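You operate a simulated robot arm through the tools that you are given. There is no shell and no other tool. Be economical: measure what you need, move in short steps, check, and stop when the job is done.

You run a simulated robot arm. Do the job below in one go: nothing can be reset, and whatever is moved stays where it is left.

Task
Clamp the blue-ringed hose in the fixture, lever its fitting home, and unclamp it.
Fine: fingers clear of the fixture ram; let the lever come back.

The check looks at the end state, three seconds after you hand in, the way a careful person would. Anything else that was tipped, shoved, dropped, spilled or broken makes it a failure.

Robot
A 7-joint arm with a two-finger parallel gripper, fixed in place. Base frame: the origin is at the foot of the arm, x ahead of it, y to its left, z up; the work surface is at about z = 929. Readings come in mm, rad, newtons and seconds.
With the tool pointing down near the work surface it reaches from about 300 to 680 mm from the base axis. Its first joint turns from -1.152 to 1.152 rad. Payload 1.57 kg.
The TCP is the grasp point between the finger pads, 30 mm short of the fingertips. In the tool frame z runs along the fingers and y along their closing line. Largest opening 110 mm; finger width 24, thickness 12; the body of the gripper, 48 by 112 mm, starts 78 mm behind the TCP.
Orientation is that of the tool frame in the base frame, as [roll, pitch, yaw] about the fixed x, y, z axes, in that order (R = Rz(yaw) Ry(pitch) Rx(roll)). With the fingers straight down and closing along the base's y, the tool's x points along the base's -x, its y along +y and its z along -z.

Tools
- The arm moves only by the tool arm_command. Its argument "rows" is text: rows parted by semicolons, each of 7 numbers parted by spaces: the opening, from 0 (shut) to 1 (fully open), then the shift along the tool's x, y, z in cm, then the turn, a rotation vector about the tool's x, y, z in rad. In form: claw tx ty tz ax ay az; .... A call has 1 to 12 rows; each row shifts and turns the commanded pose from where the row before left it, along the tool's axes as they then stand. A row lasts 0.2 s, in which the tool goes at most 50 mm and 0.15 rad; a call with a longer step from one row to the next is refused whole, and so is a gripper value outside its range. Where a pose cannot be reached the arm comes as near as it can. A force on the tool above 80 N (or 10 N above the force at the start of the call, whichever is more), or a blocked arm, ends the call early, and 0.2 s more pass. The fingers move at their own pace (about 108 mm/s each) and stop on an object; they squeeze with about 25 N. The grip force told is the motor's: it shows also when the fingers shut on nothing. Time passes only in rows, and 0.2 s behind the last, so rows that do not move let the fingers close. It gives the time, the measured TCP pose, the force on the tool (base axes), the opening and the grip force at its end, in the units of the frame above (readings bear some noise).
- Cameras (640 x 400 px; columns grow to the right, rows downward): "scene" is fixed at [165.5, -391.4, 1413.1]; the picture's right is [0.78, -0.63, 0.00], its down [-0.32, -0.39, -0.86] and it looks along [0.54, 0.67, -0.51] (base axes); focal length 244 px, centre (320, 200). "wrist" rides on the gripper at [70, 16, -141] in the tool frame; the picture's right is [-0.23, 0.97, 0.00], its down [-0.86, -0.20, -0.48] and it looks along [-0.47, -0.11, 0.88] (tool axes); focal length 222 px, centre (320, 200). There is no depth. A picture from a camera that has moved, and an enlarged one, comes with that camera's place and axes in the base frame and with its lens.
- grab_frame(camera): a new picture of that camera. It takes no simulated time.
- inspect(camera, box): a new picture of the part [left, top, right, bottom] of that camera's present view, enlarged. It takes no simulated time.
- finish_job(): hands the job in; it is judged then, once.

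Work in short steps. Places have to be worked out from the pictures, the camera data and where the tool is seen: move nearer, look again, correct. Check each grasp and each placing, and mend what went wrong. You have 120 turns and 68 pictures in all, those below and enlarged ones among them. Open the gripper and draw the arm clear of the work before you hand the job in, unless the task says otherwise; then end with one line.

The tools are called after "Call:" as a command line: name --argument value ..., lists and objects as JSON in quotes. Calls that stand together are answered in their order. arm_command: Moves the arm, as the interface text tells. Its arguments: {"type":"object","properties":{"rows":{"type":"string"}},"required":["rows"]} The other tools are called the same way: grab_frame (camera) takes a picture; inspect (camera, box) takes an enlarged picture of a part of a camera's view; finish_job () hands the job in.

At the start:

```text
clock: 0.0
position: [360.1, -82.0, 1309.8]
tool_rot: [3.142, 0.0, 3.14]
force: [0.1, 0.5, 0.0]
width: 110.0
grasp_force: 0.1
```

scene: 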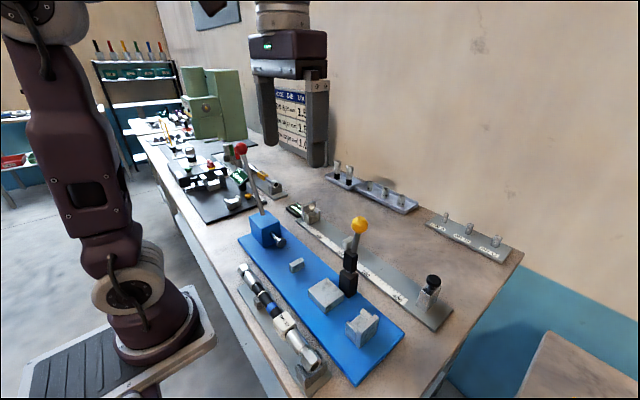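
wrist: 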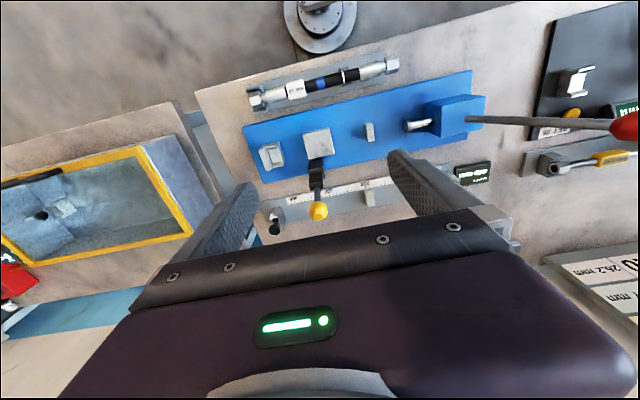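

I start by looking closer at the fixture and the hose from both cameras.

Call:
inspect --camera "scene" --box '[220, 130, 420, 390]'

Call:
inspect --camera "wrist" --box '[220, 40, 500, 230]'

Call:
inspect --camera "scene" --box '[130, 100, 330, 230]'

```text
1.54 times, centred on (320, 260) of scene
camera zoom: at [165.5, -391.4, 1413.1], right [0.78, -0.63, 0.0], down [-0.32, -0.39, -0.86], along [0.54, 0.67, -0.51], focal length 376 px, centre (320, 108)
```

zoom: 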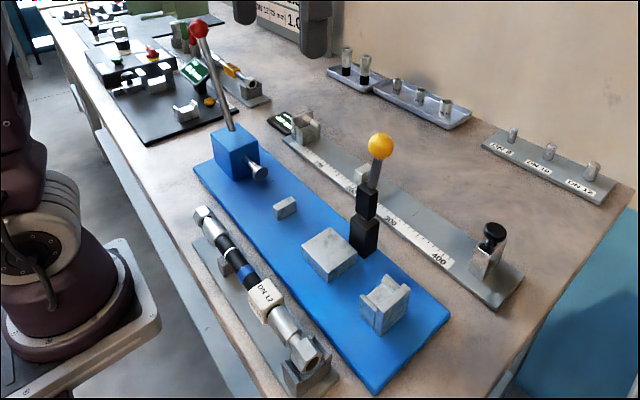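

```text
2.11 times, centred on (360, 135) of wrist
camera zoom: at [291.4, -65.8, 1450.1], right [0.23, 0.97, 0.0], down [0.86, -0.2, 0.48], along [0.47, -0.11, -0.88], focal length 468 px, centre (236, 337)
```

zoom: 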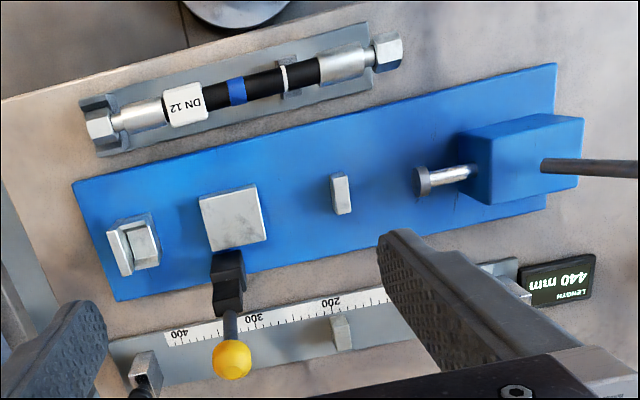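

```text
3.08 times, centred on (230, 165) of scene
camera zoom: at [165.5, -391.4, 1413.1], right [0.78, -0.63, 0.0], down [-0.32, -0.39, -0.86], along [0.54, 0.67, -0.51], focal length 752 px, centre (597, 308)
```

zoom: 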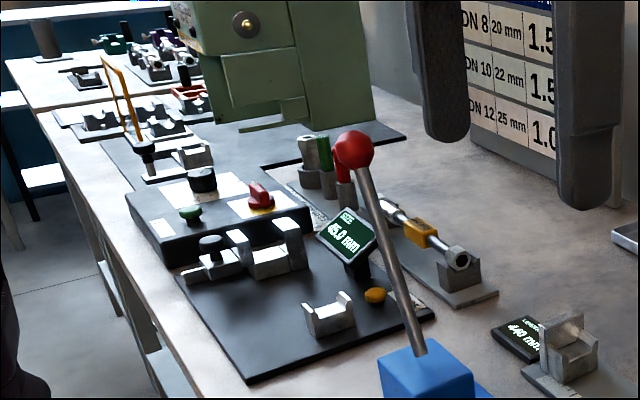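

The hose lies along base y at x≈300 (y about −200…70), and the fixture is parallel to it at x≈418. I zoom in on the details of both.

Call:
inspect --camera "wrist" --box '[240, 50, 330, 110]'

Call:
inspect --camera "wrist" --box '[325, 45, 415, 105]'

Call:
inspect --camera "wrist" --box '[240, 110, 350, 230]'

Call:
inspect --camera "wrist" --box '[350, 60, 500, 160]'

Call:
inspect --camera "scene" --box '[280, 200, 410, 380]'

Call:
inspect --camera "scene" --box '[230, 130, 330, 280]'

Call:
inspect --camera "scene" --box '[225, 255, 345, 395]'

```text
6.67 times, centred on (285, 80) of wrist
camera zoom: at [291.4, -65.8, 1450.1], right [0.23, 0.97, 0.0], down [0.86, -0.2, 0.48], along [0.47, -0.11, -0.88], focal length 1481 px, centre (553, 1000)
```

zoom: 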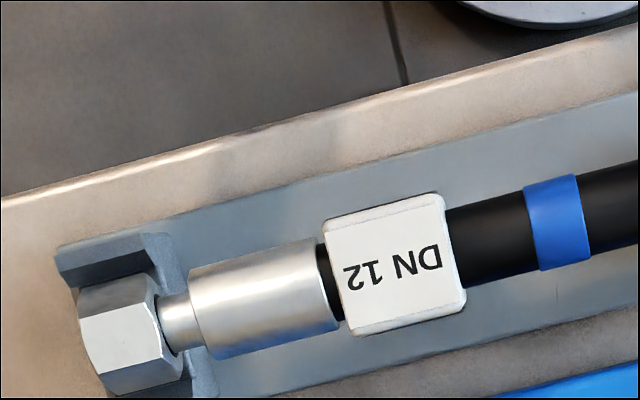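

```text
6.67 times, centred on (370, 75) of wrist
camera zoom: at [291.4, -65.8, 1450.1], right [0.23, 0.97, 0.0], down [0.86, -0.2, 0.48], along [0.47, -0.11, -0.88], focal length 1481 px, centre (-13, 1033)
```

zoom: 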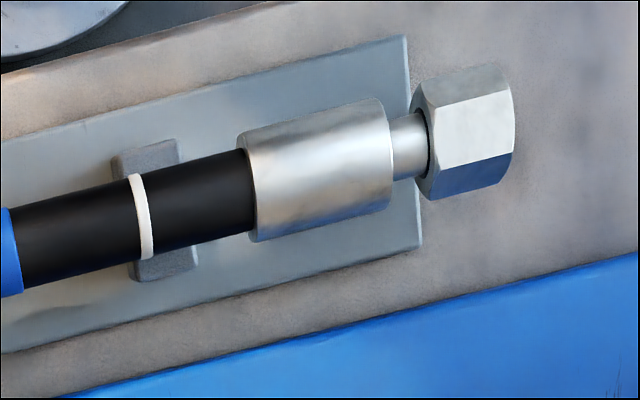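

```text
3.33 times, centred on (295, 170) of wrist
camera zoom: at [291.4, -65.8, 1450.1], right [0.23, 0.97, 0.0], down [0.86, -0.2, 0.48], along [0.47, -0.11, -0.88], focal length 740 px, centre (403, 300)
```

zoom: 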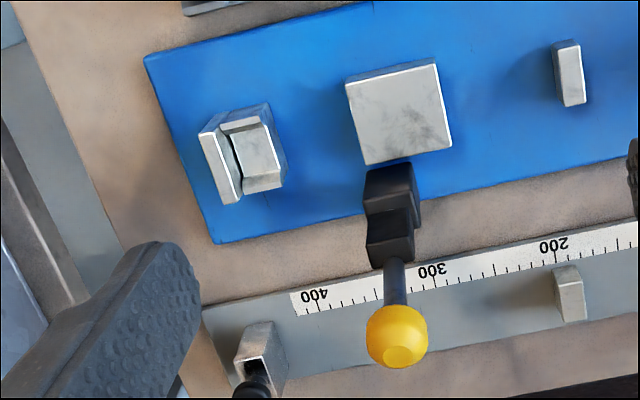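

```text
4.00 times, centred on (425, 110) of wrist
camera zoom: at [291.4, -65.8, 1450.1], right [0.23, 0.97, 0.0], down [0.86, -0.2, 0.48], along [0.47, -0.11, -0.88], focal length 888 px, centre (-100, 560)
```

zoom: 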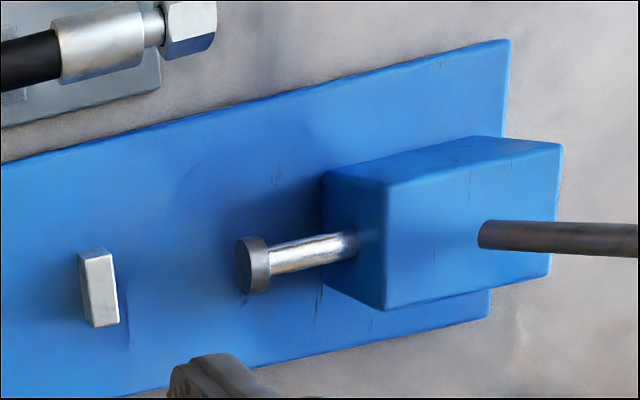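

```text
2.22 times, centred on (345, 290) of scene
camera zoom: at [165.5, -391.4, 1413.1], right [0.78, -0.63, 0.0], down [-0.32, -0.39, -0.86], along [0.54, 0.67, -0.51], focal length 543 px, centre (264, 0)
```

zoom: 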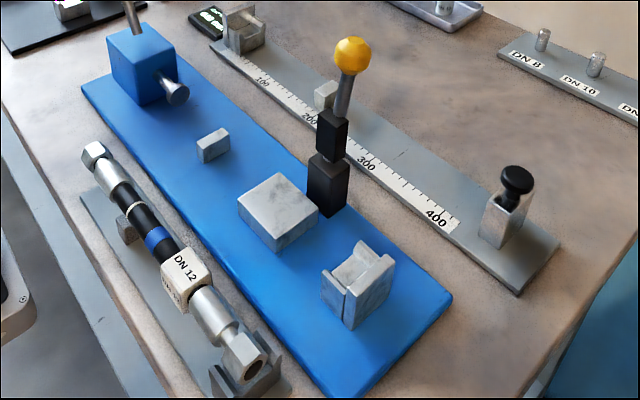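

```text
2.67 times, centred on (280, 205) of scene
camera zoom: at [165.5, -391.4, 1413.1], right [0.78, -0.63, 0.0], down [-0.32, -0.39, -0.86], along [0.54, 0.67, -0.51], focal length 652 px, centre (427, 187)
```

zoom: 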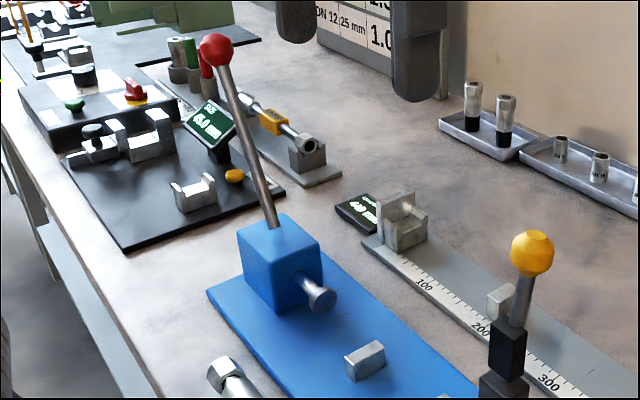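

```text
2.86 times, centred on (285, 325) of scene
camera zoom: at [165.5, -391.4, 1413.1], right [0.78, -0.63, 0.0], down [-0.32, -0.39, -0.86], along [0.54, 0.67, -0.51], focal length 699 px, centre (420, -157)
```

zoom: 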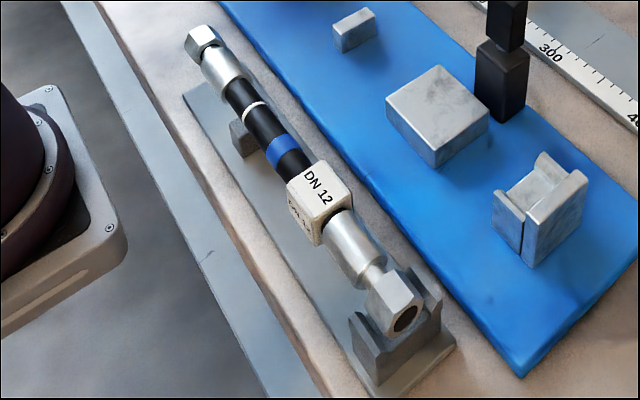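

The white ring looks like an insertion mark, so the +y fitting is the loose one, the ram pushes it toward −y, and the −y nut sits in the nest. I move lower and closer over the fixture to measure.

Call:
arm_command --rows "1 0.4 -1 4.4 0 0 0; 1 0.4 -1 4.4 0 0 0; 1 0.4 -1 4.4 0 0 0; 1 0.4 -1.2 4.4 0 0 0; 1 0.4 -1.2 4.0 0 0 0; 1 0 0 0 0 0 0"

Call:
grab_frame --camera "wrist"

Call:
inspect --camera "wrist" --box '[180, 60, 440, 230]'

```text
clock: 1.4
position: [338.6, -134.8, 1092.5]
tool_rot: [3.141, 0.0, -3.141]
force: [0.0, -1.0, -0.3]
width: 110.0
grasp_force: 0.1
```

```text
55 pictures are left
camera wrist: at [269.6, -117.2, 1232.5], right [0.23, 0.97, 0.0], down [0.86, -0.2, 0.48], along [0.47, -0.11, -0.88], focal length 222 px, centre (320, 200)
```

wrist: 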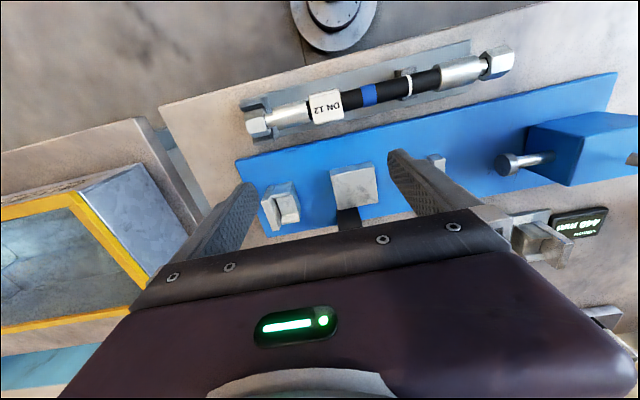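

```text
2.35 times, centred on (310, 145) of wrist
camera zoom: at [269.6, -117.2, 1232.5], right [0.23, 0.97, 0.0], down [0.86, -0.2, 0.48], along [0.47, -0.11, -0.88], focal length 523 px, centre (344, 329)
```

zoom: 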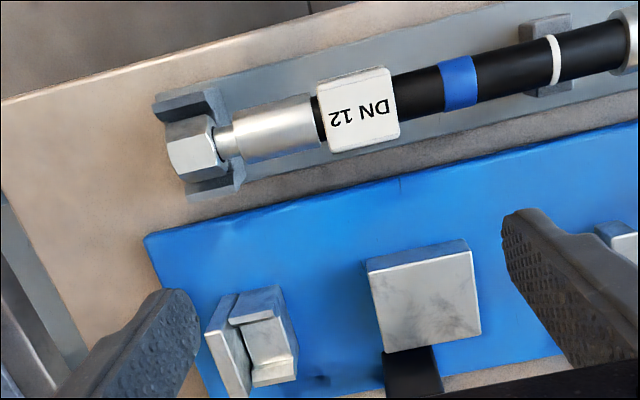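

The nest has a stop plate at y≈−218 and the flat clamp block is at (412,−101), so the hose's 30 mm tag lands right on that block. I turn the tool 90° so the fingers close across the hose.

Call:
arm_command --rows "1 0 0 0 0 0 0.1428; 1 0 0 0 0 0 0.1428; 1 0 0 0 0 0 0.1428; 1 0 0 0 0 0 0.1428; 1 0 0 0 0 0 0.1428; 1 0 0 0 0 0 0.1428; 1 0 0 0 0 0 0.1428; 1 0 0 0 0 0 0.1428; 1 0 0 0 0 0 0.1428; 1 0 0 0 0 0 0.1428; 1 0 0 0 0 0 0.1428; 1 0 0 0 0 0 0"

Call:
arm_command --rows "1 4.2 -1.9 0 0 0 0; 1 4.2 -1.9 0 0 0 0; 1 0 0 0 0 0 0"

Call:
grab_frame --camera "wrist"

Call:
inspect --camera "scene" --box '[220, 180, 400, 300]'

```text
clock: 4.0
position: [339.2, -137.3, 1093.9]
tool_rot: [3.141, 0.003, 1.571]
force: [-0.5, 1.1, -0.5]
width: 109.8
grasp_force: 0.0
```

```text
clock: 4.8
position: [301.6, -54.4, 1094.0]
tool_rot: [3.141, 0.002, 1.57]
force: [0.4, -0.4, -0.2]
width: 110.0
grasp_force: 0.1
```

```text
53 pictures are left
camera wrist: at [319.7, 16.5, 1234.4], right [0.97, -0.23, 0.0], down [-0.2, -0.85, 0.48], along [-0.11, -0.47, -0.88], focal length 222 px, centre (320, 200)
```

wrist: 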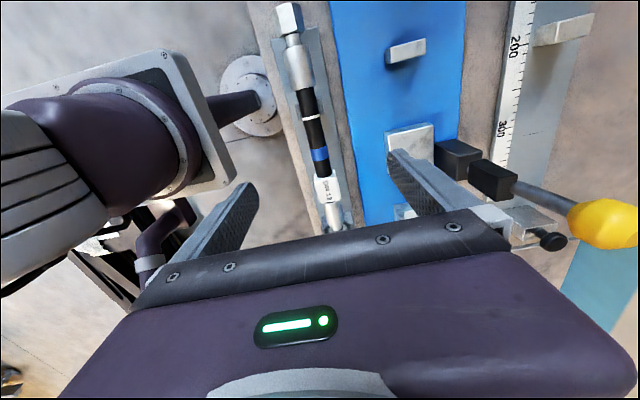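

```text
3.33 times, centred on (310, 240) of scene
camera zoom: at [165.5, -391.4, 1413.1], right [0.78, -0.63, 0.0], down [-0.32, -0.39, -0.86], along [0.54, 0.67, -0.51], focal length 815 px, centre (353, 67)
```

zoom: 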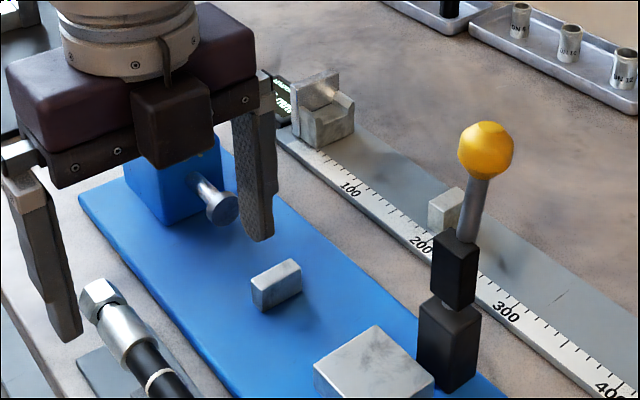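

The blue ring is at (299,−66) and the white ring at (301,−21). I aim for (300,−48) between them, with the opening part-closed, and descend to z≈990.

Call:
arm_command --rows "0.5 0.6 -0.1 3.5 0 0 0; 0.5 0 0 3.5 0 0 0; 0.5 0 0 3.4 0 0 0; 0.5 0 0 0 0 0 0"

Call:
grab_frame --camera "wrist"

Call:
inspect --camera "scene" --box '[200, 220, 360, 340]'

```text
clock: 5.8
position: [302.4, -46.3, 989.1]
tool_rot: [-3.141, -0.001, 1.572]
force: [0.1, 0.3, 0.5]
width: 55.0
grasp_force: 0.0
```

```text
51 pictures are left
camera wrist: at [318.3, 24.5, 1129.5], right [0.97, -0.23, 0.0], down [-0.2, -0.86, 0.48], along [-0.11, -0.47, -0.88], focal length 222 px, centre (320, 200)
```

wrist: 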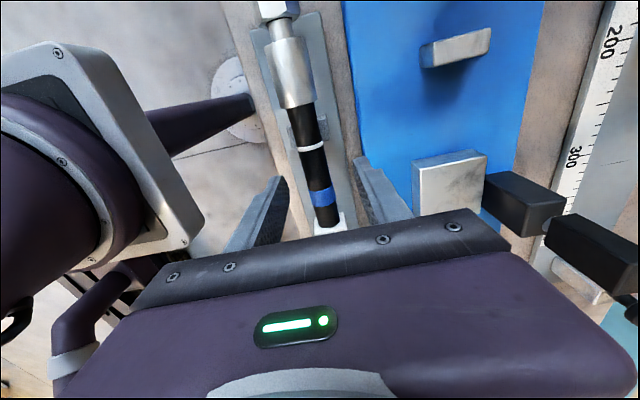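

```text
3.33 times, centred on (280, 280) of scene
camera zoom: at [165.5, -391.4, 1413.1], right [0.78, -0.63, 0.0], down [-0.32, -0.39, -0.86], along [0.54, 0.67, -0.51], focal length 815 px, centre (453, -67)
```

zoom: 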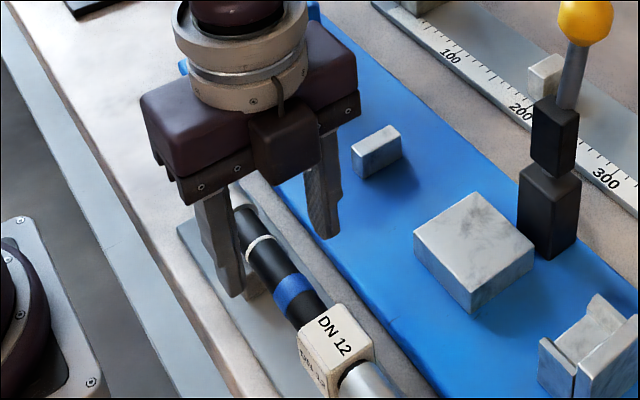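

The fingers straddle the hose. I go down in small steps to z≈971 and close.

Call:
arm_command --rows "0.5 0 -0.15 0.9 0 0 0; 0.5 0 0 0.9 0 0 0; 0.5 0 0 0 0 0 0; 0 0 0 0 0 0 0; 0 0 0 0 0 0 0; 0 0 0 0 0 0 0"

Call:
inspect --camera "scene" --box '[220, 240, 340, 330]'

```text
clock: 7.2
position: [298.5, -47.1, 973.6]
tool_rot: [3.14, 0.0, 1.573]
force: [0.0, -0.2, -0.3]
width: 21.0
grasp_force: 25.3
```

```text
4.44 times, centred on (280, 285) of scene
camera zoom: at [165.6, -391.5, 1413.1], right [0.78, -0.63, 0.0], down [-0.32, -0.39, -0.86], along [0.54, 0.67, -0.51], focal length 1087 px, centre (498, -178)
```

zoom: 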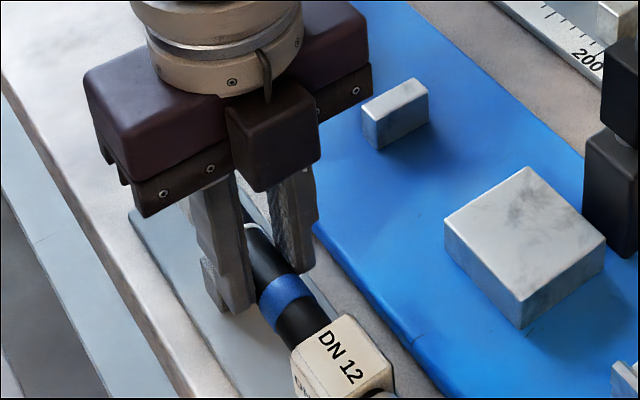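

It grips at 21 mm width, which fits the hose. I lift slowly by 70 mm and check the tilt.

Call:
arm_command --rows "0 0 0 -0.7 0 0 0; 0 0 0 -1.3 0 0 0; 0 0 0 -2.5 0 0 0; 0 0 0 -2.5 0 0 0; 0 0 0 0 0 0 0"

Call:
grab_frame --camera "wrist"

Call:
inspect --camera "scene" --box '[200, 190, 420, 390]'

```text
clock: 8.4
position: [296.8, -47.8, 1042.8]
tool_rot: [3.142, 0.001, 1.57]
force: [-0.1, 0.5, -3.1]
width: 20.9
grasp_force: 25.2
```

```text
48 pictures are left
camera wrist: at [315.4, 23.2, 1182.5], right [0.97, -0.23, 0.0], down [-0.2, -0.86, 0.48], along [-0.11, -0.47, -0.88], focal length 222 px, centre (320, 200)
```

wrist: 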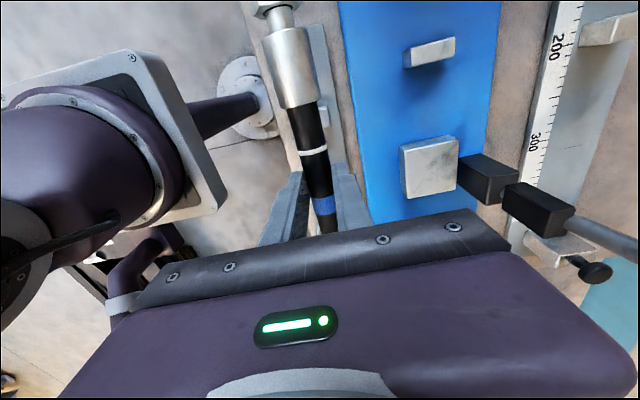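

```text
2.00 times, centred on (310, 290) of scene
camera zoom: at [165.5, -391.5, 1413.1], right [0.78, -0.63, 0.0], down [-0.32, -0.39, -0.86], along [0.54, 0.67, -0.51], focal length 489 px, centre (340, 20)
```

zoom: 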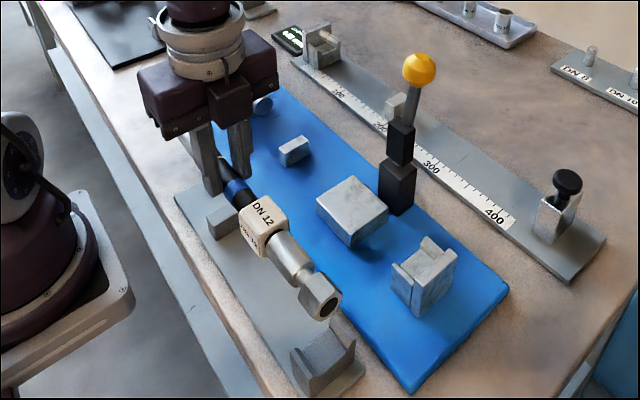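

The hose came up level. I carry it sideways at height over the fixture axis to x≈415 and compare it with the nest.

Call:
arm_command --rows "0 0 2 0 0 0 0; 0 0 3 0 0 0 0; 0 0 3 0 0 0 0; 0 0 2.5 0 0 0 0; 0 0 1.3 0 0 0 0; 0 0 0 0 0 0 0"

Call:
grab_frame --camera "wrist"

Call:
inspect --camera "scene" --box '[230, 190, 430, 390]'

```text
clock: 9.8
position: [416.5, -47.0, 1039.7]
tool_rot: [-3.141, 0.001, 1.573]
force: [0.9, 0.0, -3.1]
width: 20.8
grasp_force: 25.4
```

```text
46 pictures are left
camera wrist: at [433.7, 23.7, 1181.6], right [0.97, -0.23, 0.0], down [-0.2, -0.85, 0.48], along [-0.11, -0.47, -0.88], focal length 222 px, centre (320, 200)
```

wrist: 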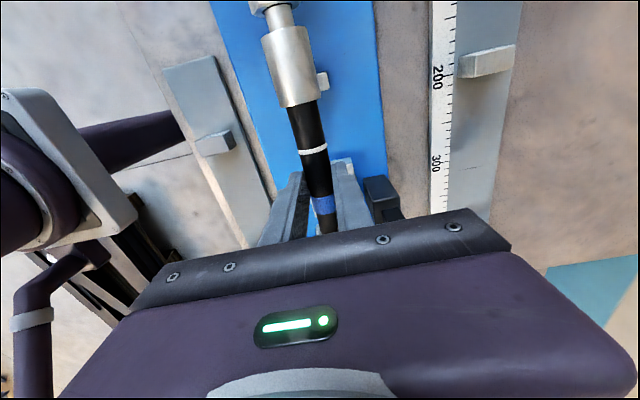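

```text
2.00 times, centred on (330, 290) of scene
camera zoom: at [165.6, -391.5, 1413.1], right [0.78, -0.63, 0.0], down [-0.32, -0.39, -0.86], along [0.54, 0.67, -0.51], focal length 489 px, centre (300, 20)
```

zoom: 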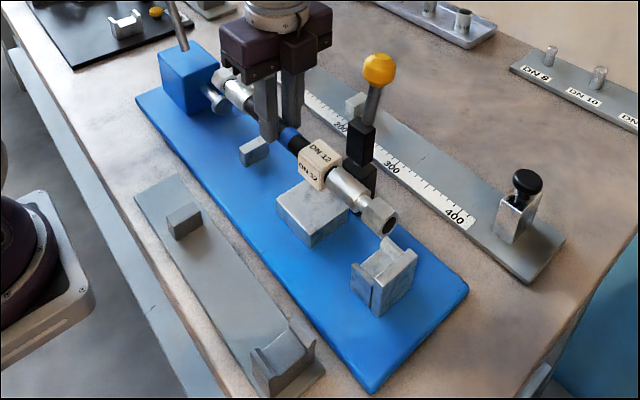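

The nut reads at about (416,−198). I zoom in on the nut and nest for a finer comparison.

Call:
inspect --camera "scene" --box '[320, 260, 440, 350]'

Call:
inspect --camera "scene" --box '[290, 180, 410, 310]'

```text
4.44 times, centred on (380, 305) of scene
camera zoom: at [165.6, -391.5, 1413.1], right [0.78, -0.63, 0.0], down [-0.32, -0.39, -0.86], along [0.54, 0.67, -0.51], focal length 1087 px, centre (53, -267)
```

zoom: 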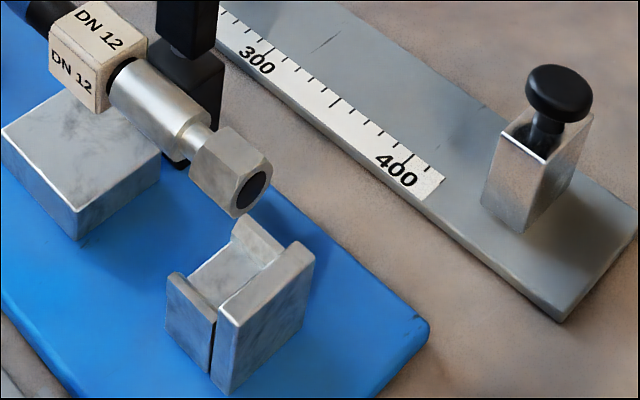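

```text
3.08 times, centred on (350, 245) of scene
camera zoom: at [165.6, -391.5, 1413.1], right [0.78, -0.63, 0.0], down [-0.32, -0.39, -0.86], along [0.54, 0.67, -0.51], focal length 752 px, centre (228, 62)
```

zoom: 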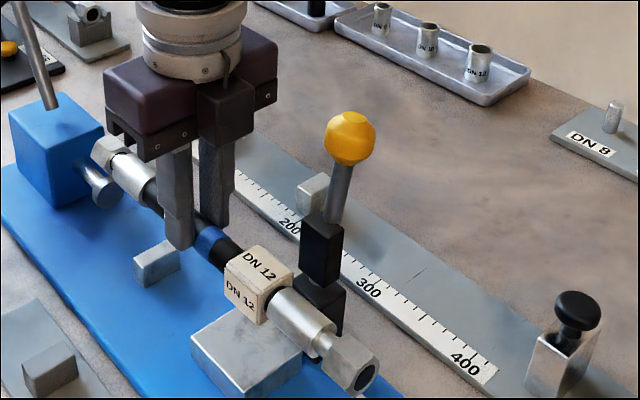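

The nut end face is at y≈−215 and the plate at roughly −224, so it should drop in just in front of the plate. I lower 25 mm and look again.

Call:
arm_command --rows "0 0 0 1.2 0 0 0; 0 0 0 1.3 0 0 0; 0 0 0 0 0 0 0"

Call:
inspect --camera "scene" --box '[340, 270, 420, 330]'

Call:
inspect --camera "scene" --box '[240, 190, 400, 310]'

```text
clock: 10.6
position: [415.9, -47.4, 1015.5]
tool_rot: [-3.141, -0.002, 1.573]
force: [0.5, -0.9, -3.5]
width: 20.6
grasp_force: 25.1
```

```text
6.67 times, centred on (380, 300) of scene
camera zoom: at [165.6, -391.5, 1413.1], right [0.78, -0.63, 0.0], down [-0.32, -0.39, -0.86], along [0.54, 0.67, -0.51], focal length 1630 px, centre (-80, -467)
```

zoom: 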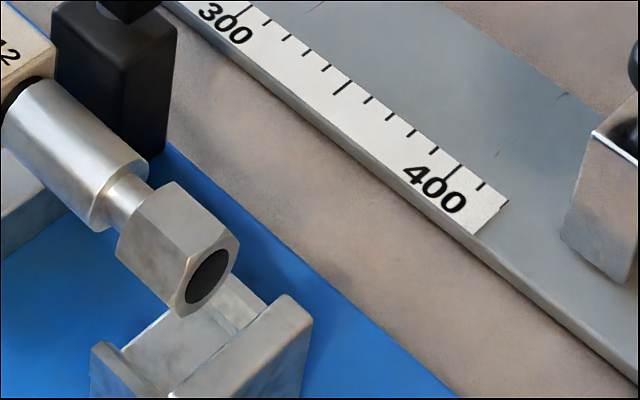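

```text
3.33 times, centred on (320, 250) of scene
camera zoom: at [165.6, -391.5, 1413.1], right [0.78, -0.63, 0.0], down [-0.32, -0.39, -0.86], along [0.54, 0.67, -0.51], focal length 815 px, centre (320, 33)
```

zoom: 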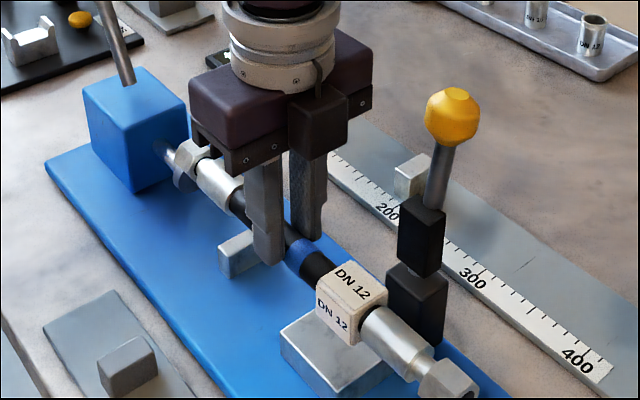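

I need the whole nest in frame to compare x, so I take one more zoom.

Call:
inspect --camera "scene" --box '[340, 285, 420, 345]'

```text
6.67 times, centred on (380, 315) of scene
camera zoom: at [165.6, -391.5, 1413.1], right [0.78, -0.63, 0.0], down [-0.32, -0.39, -0.86], along [0.54, 0.67, -0.51], focal length 1630 px, centre (-80, -567)
```

zoom: 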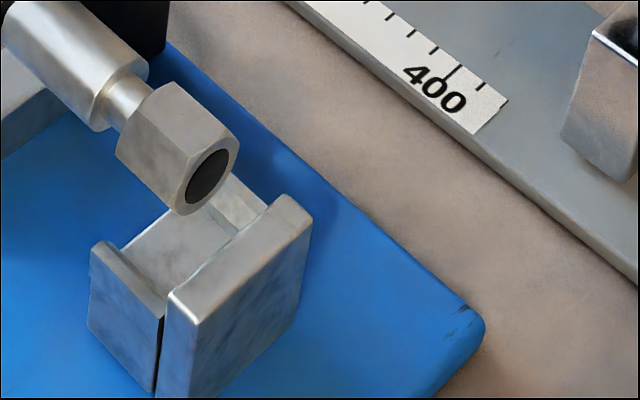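

Triangulating with both cameras, the fixture axis is at x≈421, the plate top at z≈958 with its inner face at y≈−219, and the ram tip at y≈100. The nut end at −215 should fit in, so I shift +5 mm in x, lower 18 mm and look.

Call:
arm_command --rows "0 0 0.5 0 0 0 0; 0 0 0 0.9 0 0 0; 0 0 0 0.9 0 0 0; 0 0 0 0 0 0 0"

Call:
inspect --camera "scene" --box '[340, 285, 420, 345]'

Call:
inspect --camera "scene" --box '[240, 190, 400, 310]'

```text
clock: 11.6
position: [421.3, -46.7, 998.6]
tool_rot: [-3.141, 0.001, 1.573]
force: [0.0, 0.2, -3.7]
width: 21.1
grasp_force: 24.7
```

```text
6.67 times, centred on (380, 315) of scene
camera zoom: at [165.6, -391.5, 1413.1], right [0.78, -0.63, 0.0], down [-0.32, -0.39, -0.86], along [0.54, 0.67, -0.51], focal length 1630 px, centre (-80, -567)
```

zoom: 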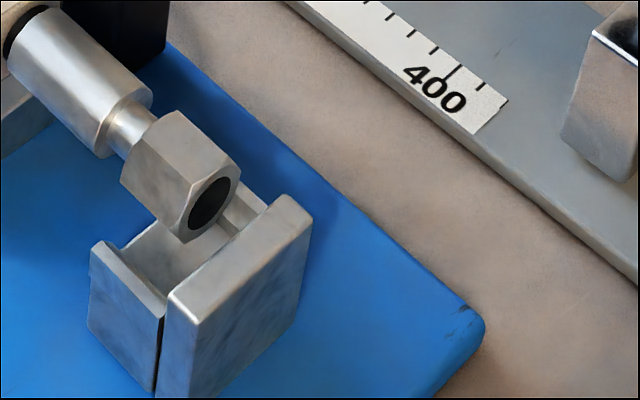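

```text
3.33 times, centred on (320, 250) of scene
camera zoom: at [165.6, -391.5, 1413.1], right [0.78, -0.63, 0.0], down [-0.32, -0.39, -0.86], along [0.54, 0.67, -0.51], focal length 815 px, centre (320, 33)
```

zoom: 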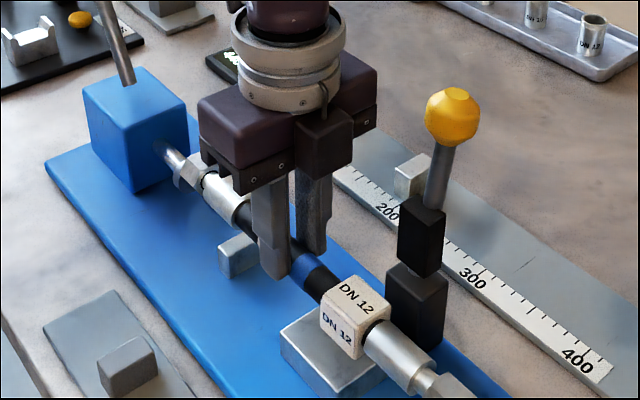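

This looks aligned. I lower another 10 mm and recheck.

Call:
arm_command --rows "0 0 0 0.5 0 0 0; 0 0 0 0.5 0 0 0; 0 0 0 0 0 0 0"

Call:
inspect --camera "scene" --box '[340, 285, 420, 345]'

```text
clock: 12.4
position: [420.9, -47.0, 987.9]
tool_rot: [3.141, 0.001, 1.572]
force: [-0.5, 0.2, -2.6]
width: 21.1
grasp_force: 25.2
```

```text
6.67 times, centred on (380, 315) of scene
camera zoom: at [165.6, -391.5, 1413.1], right [0.78, -0.63, 0.0], down [-0.32, -0.39, -0.86], along [0.54, 0.67, -0.51], focal length 1630 px, centre (-80, -567)
```

zoom: 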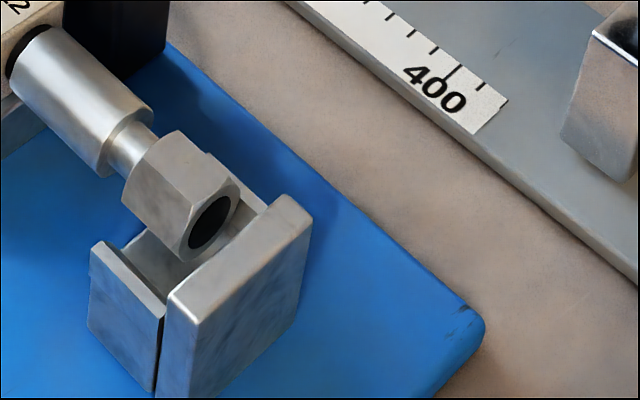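

I zoom right into the nest to judge the sideways centring.

Call:
inspect --camera "scene" --box '[348, 305, 388, 335]'

```text
13.33 times, centred on (368, 320) of scene
camera zoom: at [165.6, -391.5, 1413.1], right [0.78, -0.63, 0.0], down [-0.32, -0.39, -0.86], along [0.54, 0.67, -0.51], focal length 3260 px, centre (-320, -1400)
```

zoom: 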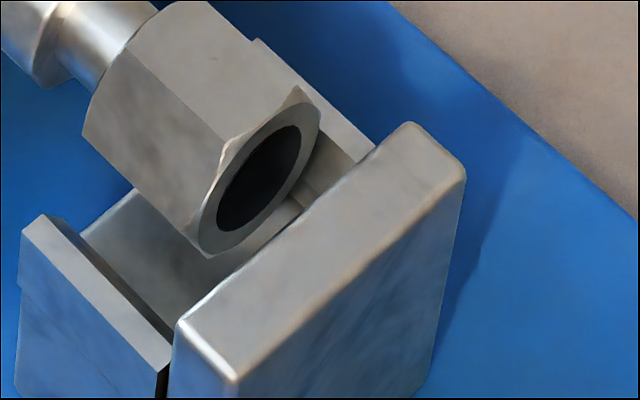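

The nut sits about 2–4 mm too far toward +x in the channel. I shift −2.5 mm in x, lower 5 mm and look again.

Call:
arm_command --rows "0 0 -0.25 0 0 0 0; 0 0 0 0.5 0 0 0; 0 0 0 0 0 0 0"

Call:
inspect --camera "scene" --box '[348, 305, 388, 335]'

```text
clock: 13.2
position: [418.4, -47.2, 984.2]
tool_rot: [3.141, 0.0, 1.57]
force: [0.4, 0.5, -3.1]
width: 20.8
grasp_force: 25.5
```

```text
13.33 times, centred on (368, 320) of scene
camera zoom: at [165.6, -391.5, 1413.1], right [0.78, -0.63, 0.0], down [-0.32, -0.39, -0.86], along [0.54, 0.67, -0.51], focal length 3260 px, centre (-320, -1400)
```

zoom: 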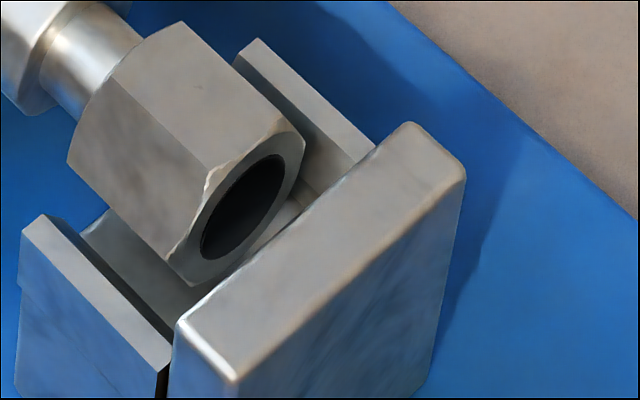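

It is well centred now. I go down in small steps watching the force.

Call:
arm_command --rows "0 0 0 0.3 0 0 0; 0 0 0 0.3 0 0 0; 0 0 0 0 0 0 0"

Call:
arm_command --rows "0 0 0 0.2 0 0 0; 0 0 0 0 0 0 0"

Call:
inspect --camera "scene" --box '[348, 305, 388, 335]'

```text
clock: 14.0
position: [418.9, -47.2, 978.2]
tool_rot: [-3.141, 0.001, 1.573]
force: [-6.9, 3.1, 31.9]
width: 21.3
grasp_force: 24.4
```

```text
clock: 14.6
position: [420.5, -48.4, 976.4]
tool_rot: [-3.141, 0.002, 1.572]
force: [-4.8, 1.0, 26.2]
width: 20.9
grasp_force: 24.9
```

```text
13.33 times, centred on (368, 320) of scene
camera zoom: at [165.1, -391.4, 1413.2], right [0.78, -0.63, 0.0], down [-0.32, -0.39, -0.86], along [0.54, 0.67, -0.51], focal length 3260 px, centre (-320, -1400)
```

zoom: 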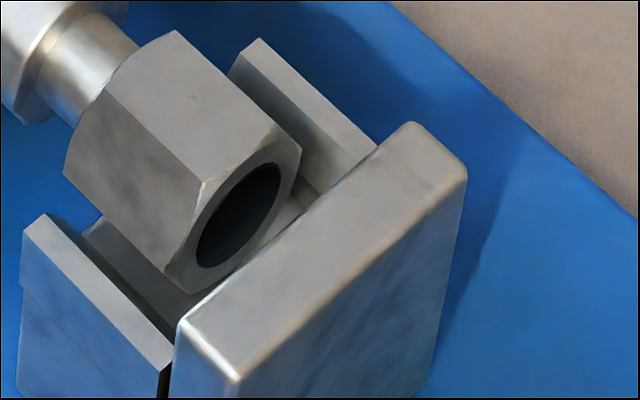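

I hit contact of about 28 N before the nut was seated, so I check what touches: tag on block, hose on post, or the ram end.

Call:
inspect --camera "scene" --box '[305, 255, 375, 310]'

Call:
inspect --camera "scene" --box '[260, 210, 330, 265]'

```text
7.27 times, centred on (340, 282) of scene
camera zoom: at [165.1, -391.4, 1413.2], right [0.78, -0.63, 0.0], down [-0.32, -0.39, -0.86], along [0.54, 0.67, -0.51], focal length 1778 px, centre (174, -400)
```

zoom: 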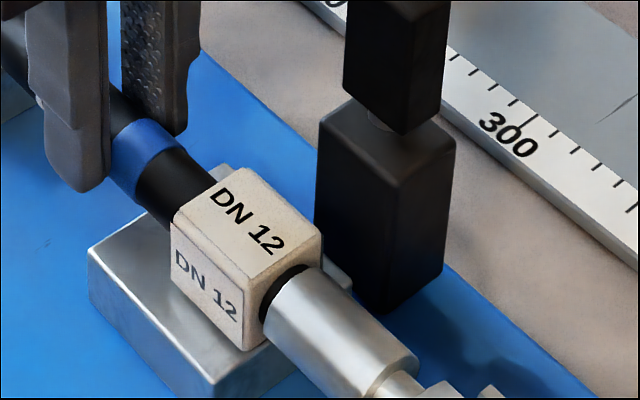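

```text
7.27 times, centred on (295, 238) of scene
camera zoom: at [165.1, -391.4, 1413.2], right [0.78, -0.63, 0.0], down [-0.32, -0.39, -0.86], along [0.54, 0.67, -0.51], focal length 1778 px, centre (502, -73)
```

zoom: 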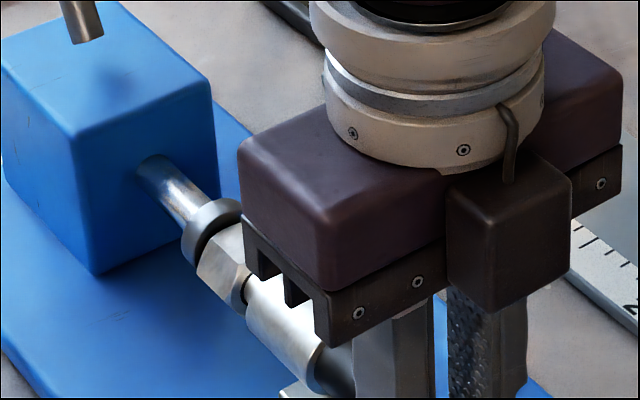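

The tag is resting on the clamp block and the +y nut faces the ram head, so the hose is down. I relieve the pressure slightly and nudge toward −y until the nut meets the stop plate.

Call:
arm_command --rows "0 0 0 -0.12 0 0 0; 0 -0.2 0 0 0 0 0; 0 0 0 0 0 0 0"

Call:
inspect --camera "scene" --box '[348, 305, 388, 335]'

```text
clock: 15.4
position: [418.7, -49.4, 977.6]
tool_rot: [3.141, -0.002, 1.57]
force: [0.2, -0.6, -3.8]
width: 20.9
grasp_force: 25.0
```

```text
13.33 times, centred on (368, 320) of scene
camera zoom: at [165.6, -391.5, 1413.1], right [0.78, -0.63, 0.0], down [-0.32, -0.39, -0.86], along [0.54, 0.67, -0.51], focal length 3260 px, centre (-320, -1400)
```

zoom: 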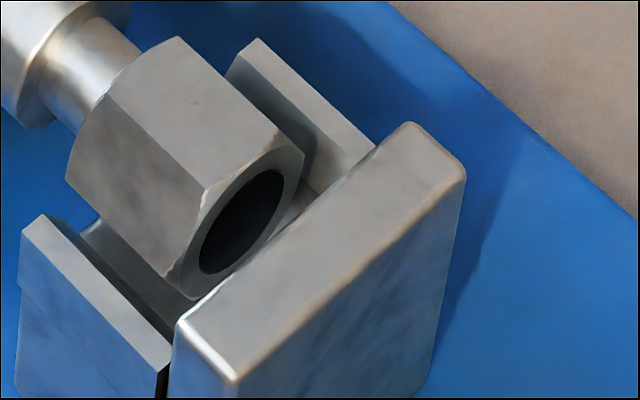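

The hose hangs free again and the plate is still a few mm away. I continue −y in 2 mm steps.

Call:
arm_command --rows "0 -0.2 0 0 0 0 0; 0 0 0 0 0 0 0"

Call:
arm_command --rows "0 -0.2 0 0 0 0 0; 0 0 0 0 0 0 0"

Call:
inspect --camera "scene" --box '[348, 305, 388, 335]'

```text
clock: 16.0
position: [420.9, -51.7, 977.5]
tool_rot: [-3.141, 0.0, 1.571]
force: [0.3, 0.1, -3.2]
width: 20.8
grasp_force: 25.2
```

```text
clock: 16.6
position: [419.9, -52.2, 976.1]
tool_rot: [-3.141, 0.0, 1.572]
force: [-0.1, -0.3, -3.0]
width: 20.6
grasp_force: 25.0
```

```text
13.33 times, centred on (368, 320) of scene
camera zoom: at [165.6, -391.5, 1413.1], right [0.78, -0.63, 0.0], down [-0.32, -0.39, -0.86], along [0.54, 0.67, -0.51], focal length 3260 px, centre (-320, -1400)
```

zoom: 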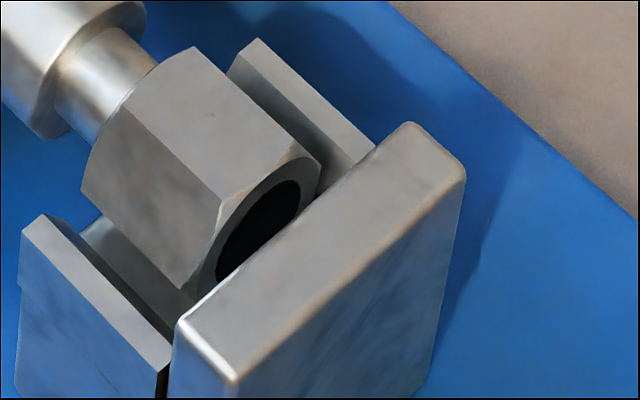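

Nearly touching; two more 1.5 mm steps while watching the force.

Call:
arm_command --rows "0 -0.15 0 0 0 0 0; 0 0 0 0 0 0 0"

Call:
arm_command --rows "0 -0.15 0 0 0 0 0; 0 0 0 0 0 0 0"

Call:
inspect --camera "scene" --box '[348, 305, 388, 335]'

```text
clock: 17.2
position: [420.4, -55.1, 976.5]
tool_rot: [3.141, 0.001, 1.57]
force: [-0.9, 0.0, -3.6]
width: 21.3
grasp_force: 25.3
```

```text
clock: 17.8
position: [420.2, -54.9, 976.6]
tool_rot: [-3.14, 0.001, 1.571]
force: [0.3, 0.1, -3.6]
width: 21.0
grasp_force: 25.6
```

```text
13.33 times, centred on (368, 320) of scene
camera zoom: at [165.5, -391.5, 1413.1], right [0.78, -0.63, 0.0], down [-0.32, -0.39, -0.86], along [0.54, 0.67, -0.51], focal length 3260 px, centre (-320, -1400)
```

zoom: 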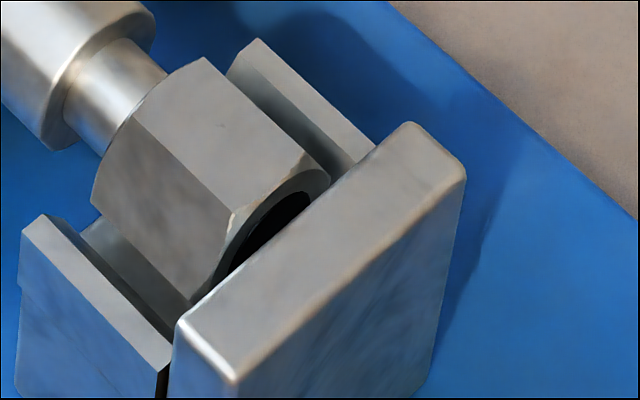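

Still no contact; I take another 1.5 mm step and, if needed, one more.

Call:
arm_command --rows "0 -0.15 0 0 0 0 0; 0 0 0 0 0 0 0"

Call:
arm_command --rows "0 -0.1 0 0 0 0 0; 0 0 0 0 0 0 0"

```text
clock: 18.4
position: [419.8, -57.0, 977.1]
tool_rot: [-3.139, 0.003, 1.57]
force: [-1.0, 2.9, 3.6]
width: 20.9
grasp_force: 24.8
```

```text
clock: 19.0
position: [420.2, -59.0, 976.4]
tool_rot: [3.141, 0.003, 1.571]
force: [2.2, 1.4, 2.6]
width: 20.8
grasp_force: 25.3
```

Light contact shows on the plate (Fy) and some support underneath. I lower 1 mm to seat it and look before releasing.

Call:
arm_command --rows "0 0 0 0.1 0 0 0; 0 0 0 0 0 0 0"

Call:
inspect --camera "scene" --box '[300, 255, 400, 335]'

```text
clock: 19.6
position: [419.5, -59.3, 976.8]
tool_rot: [3.139, 0.002, 1.572]
force: [0.5, 1.0, 22.4]
width: 20.9
grasp_force: 25.0
```

```text
5.00 times, centred on (350, 295) of scene
camera zoom: at [165.2, -391.4, 1413.1], right [0.78, -0.63, 0.0], down [-0.32, -0.39, -0.86], along [0.54, 0.67, -0.51], focal length 1223 px, centre (170, -275)
```

zoom: 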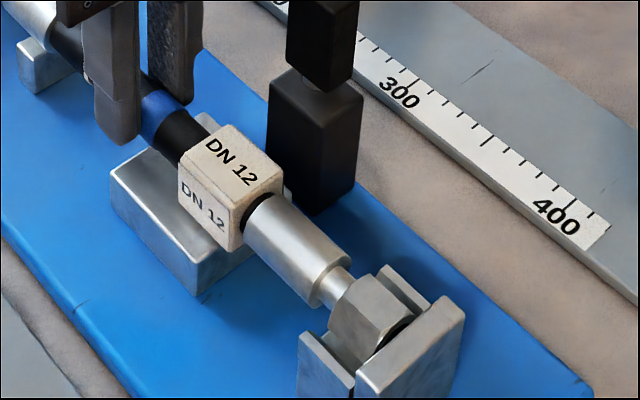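

The hose sits level on block, nest and post with the nut at the plate. I relieve the pressure, open the fingers part-way and rise.

Call:
arm_command --rows "0 0 0 -0.08 0 0 0; 0.28 0 0 0 0 0 0; 0.45 0 0 0 0 0 0; 0.45 0 0 0 0 0 0"

Call:
arm_command --rows "0.45 0 0 -1.5 0 0 0; 0.45 0 0 -4 0 0 0; 0.45 0 0 -4.5 0 0 0; 0.45 0 0 -4.5 0 0 0; 0.45 0 0 -4.5 0 0 0; 0.45 0 0 0 0 0 0"

Call:
inspect --camera "scene" --box '[230, 190, 410, 340]'

Call:
grab_frame --camera "wrist"

```text
clock: 20.6
position: [417.8, -58.4, 976.1]
tool_rot: [3.141, -0.002, 1.57]
force: [-0.1, 0.3, 0.0]
width: 49.4
grasp_force: 0.1
```

```text
clock: 22.0
position: [420.3, -58.7, 1167.7]
tool_rot: [-3.141, 0.002, 1.571]
force: [0.0, 0.4, -1.1]
width: 49.7
grasp_force: 0.0
```

```text
2.67 times, centred on (320, 265) of scene
camera zoom: at [165.5, -391.5, 1413.1], right [0.78, -0.63, 0.0], down [-0.32, -0.39, -0.86], along [0.54, 0.67, -0.51], focal length 652 px, centre (320, 27)
```

zoom: 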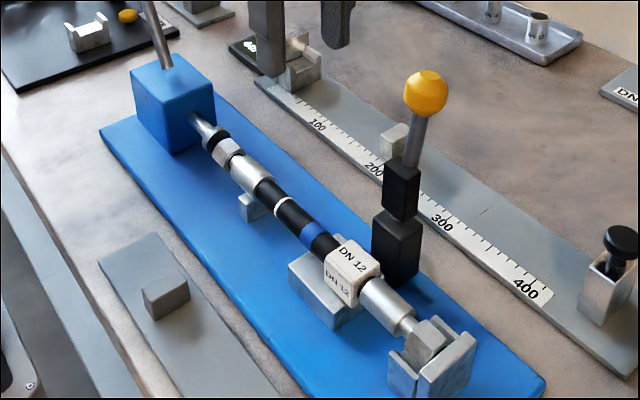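

```text
26 pictures are left
camera wrist: at [438.3, 12.4, 1307.3], right [0.97, -0.23, 0.0], down [-0.2, -0.85, 0.48], along [-0.11, -0.47, -0.88], focal length 222 px, centre (320, 200)
```

wrist: 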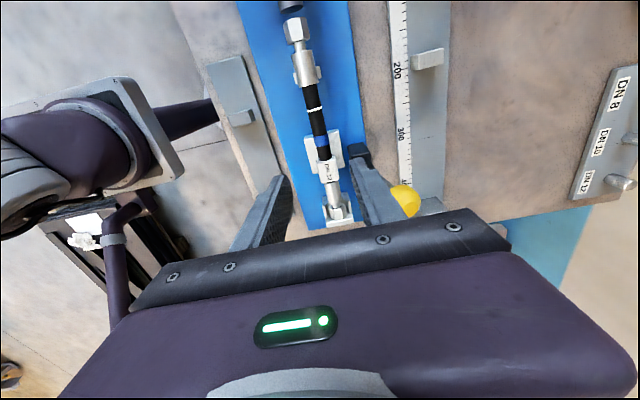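

The hose is in place. The clamp lever pivots at about (475,−117,984) with its knob at (496,−117,1105), so it swings over toward −x. I turn the tool back so the fingers close along y and move above the knob.

Call:
arm_command --rows "0.6 0 0 0 0 0 -0.1428; 0.6 0 0 0 0 0 -0.1428; 0.6 0 0 0 0 0 -0.1428; 0.6 0 0 0 0 0 -0.1428; 0.6 0 0 0 0 0 -0.1428; 0.6 0 0 0 0 0 -0.1428; 0.6 0 0 0 0 0 -0.1428; 0.6 0 0 0 0 0 -0.1428; 0.6 0 0 0 0 0 -0.1428; 0.6 0 0 0 0 0 -0.1428; 0.6 0 0 0 0 0 -0.1428; 0.6 0 0 0 0 0 0"

Call:
arm_command --rows "0.6 -2.5 -2 0 0 0 0; 0.6 -2.5 -2 0 0 0 0; 0.6 -2.4 -1.8 0 0 0 0; 0.6 0 0 0 0 0 0"

Call:
grab_frame --camera "wrist"

Call:
inspect --camera "scene" --box '[290, 130, 430, 300]'

```text
clock: 24.6
position: [419.7, -58.7, 1166.6]
tool_rot: [3.141, -0.001, 3.141]
force: [0.1, -0.7, 0.6]
width: 65.9
grasp_force: 0.1
```

```text
clock: 25.6
position: [493.2, -115.7, 1167.6]
tool_rot: [3.141, 0.0, -3.141]
force: [-0.2, 0.0, 0.0]
width: 66.1
grasp_force: 0.0
```

```text
25 pictures are left
camera wrist: at [424.6, -99.6, 1308.1], right [0.23, 0.97, 0.0], down [0.86, -0.2, 0.48], along [0.47, -0.11, -0.88], focal length 222 px, centre (320, 200)
```

wrist: 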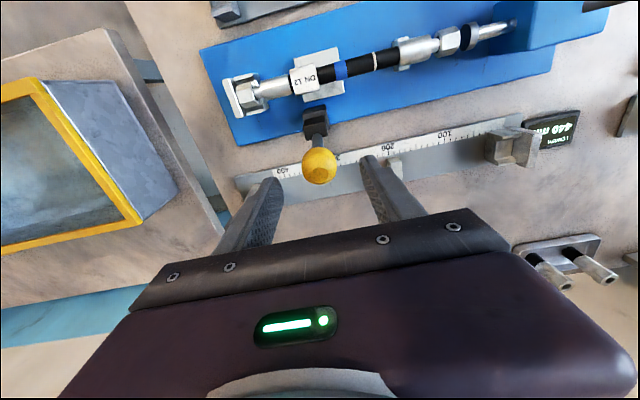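

```text
2.35 times, centred on (360, 215) of scene
camera zoom: at [165.5, -391.5, 1413.1], right [0.78, -0.63, 0.0], down [-0.32, -0.39, -0.86], along [0.54, 0.67, -0.51], focal length 575 px, centre (226, 165)
```

zoom: 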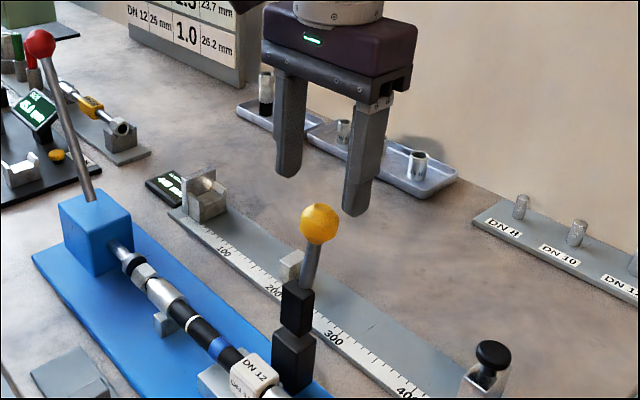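

The knob is confirmed at (497,−117,1105). I lower over it and grip it.

Call:
arm_command --rows "0.6 -0.3 -0.15 2 0 0 0; 0.6 0 0 2 0 0 0; 0.6 0 0 2.1 0 0 0; 0.6 0 0 0 0 0 0; 0 0 0 0 0 0 0; 0 0 0 0 0 0 0; 0 0 0 0 0 0 0"

Call:
inspect --camera "scene" --box '[310, 180, 400, 260]'

```text
clock: 27.2
position: [495.8, -117.6, 1106.5]
tool_rot: [3.141, -0.001, -3.138]
force: [-1.0, 7.1, -5.9]
width: 33.2
grasp_force: 41.3
```

```text
5.00 times, centred on (355, 220) of scene
camera zoom: at [165.6, -391.2, 1413.1], right [0.78, -0.63, 0.0], down [-0.32, -0.39, -0.86], along [0.54, 0.67, -0.51], focal length 1223 px, centre (145, 100)
```

zoom: 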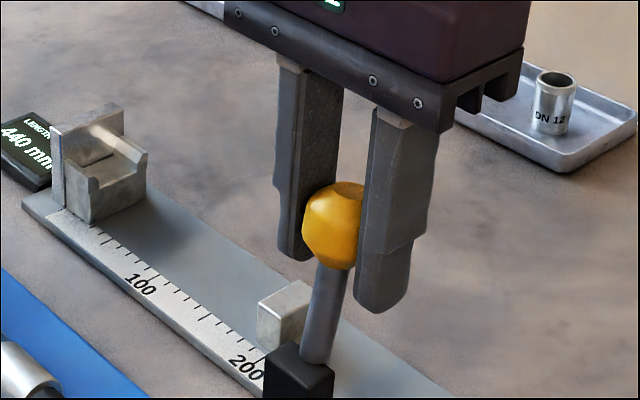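

Gripped on the ball (33 mm). I swing the lever along its arc, the first 30° now.

Call:
arm_command --rows "0 1.07 0.1 -0.13 0 0 0; 0 1.08 0 -0.06 0 0 0; 0 1.08 0 0.06 0 0 0; 0 1.07 0 0.13 0 0 0; 0 0 0 0 0 0 0"

```text
clock: 28.4
position: [452.6, -118.4, 1106.8]
tool_rot: [-3.137, 0.002, 3.141]
force: [6.6, -8.7, 11.0]
width: 33.0
grasp_force: 41.1
```

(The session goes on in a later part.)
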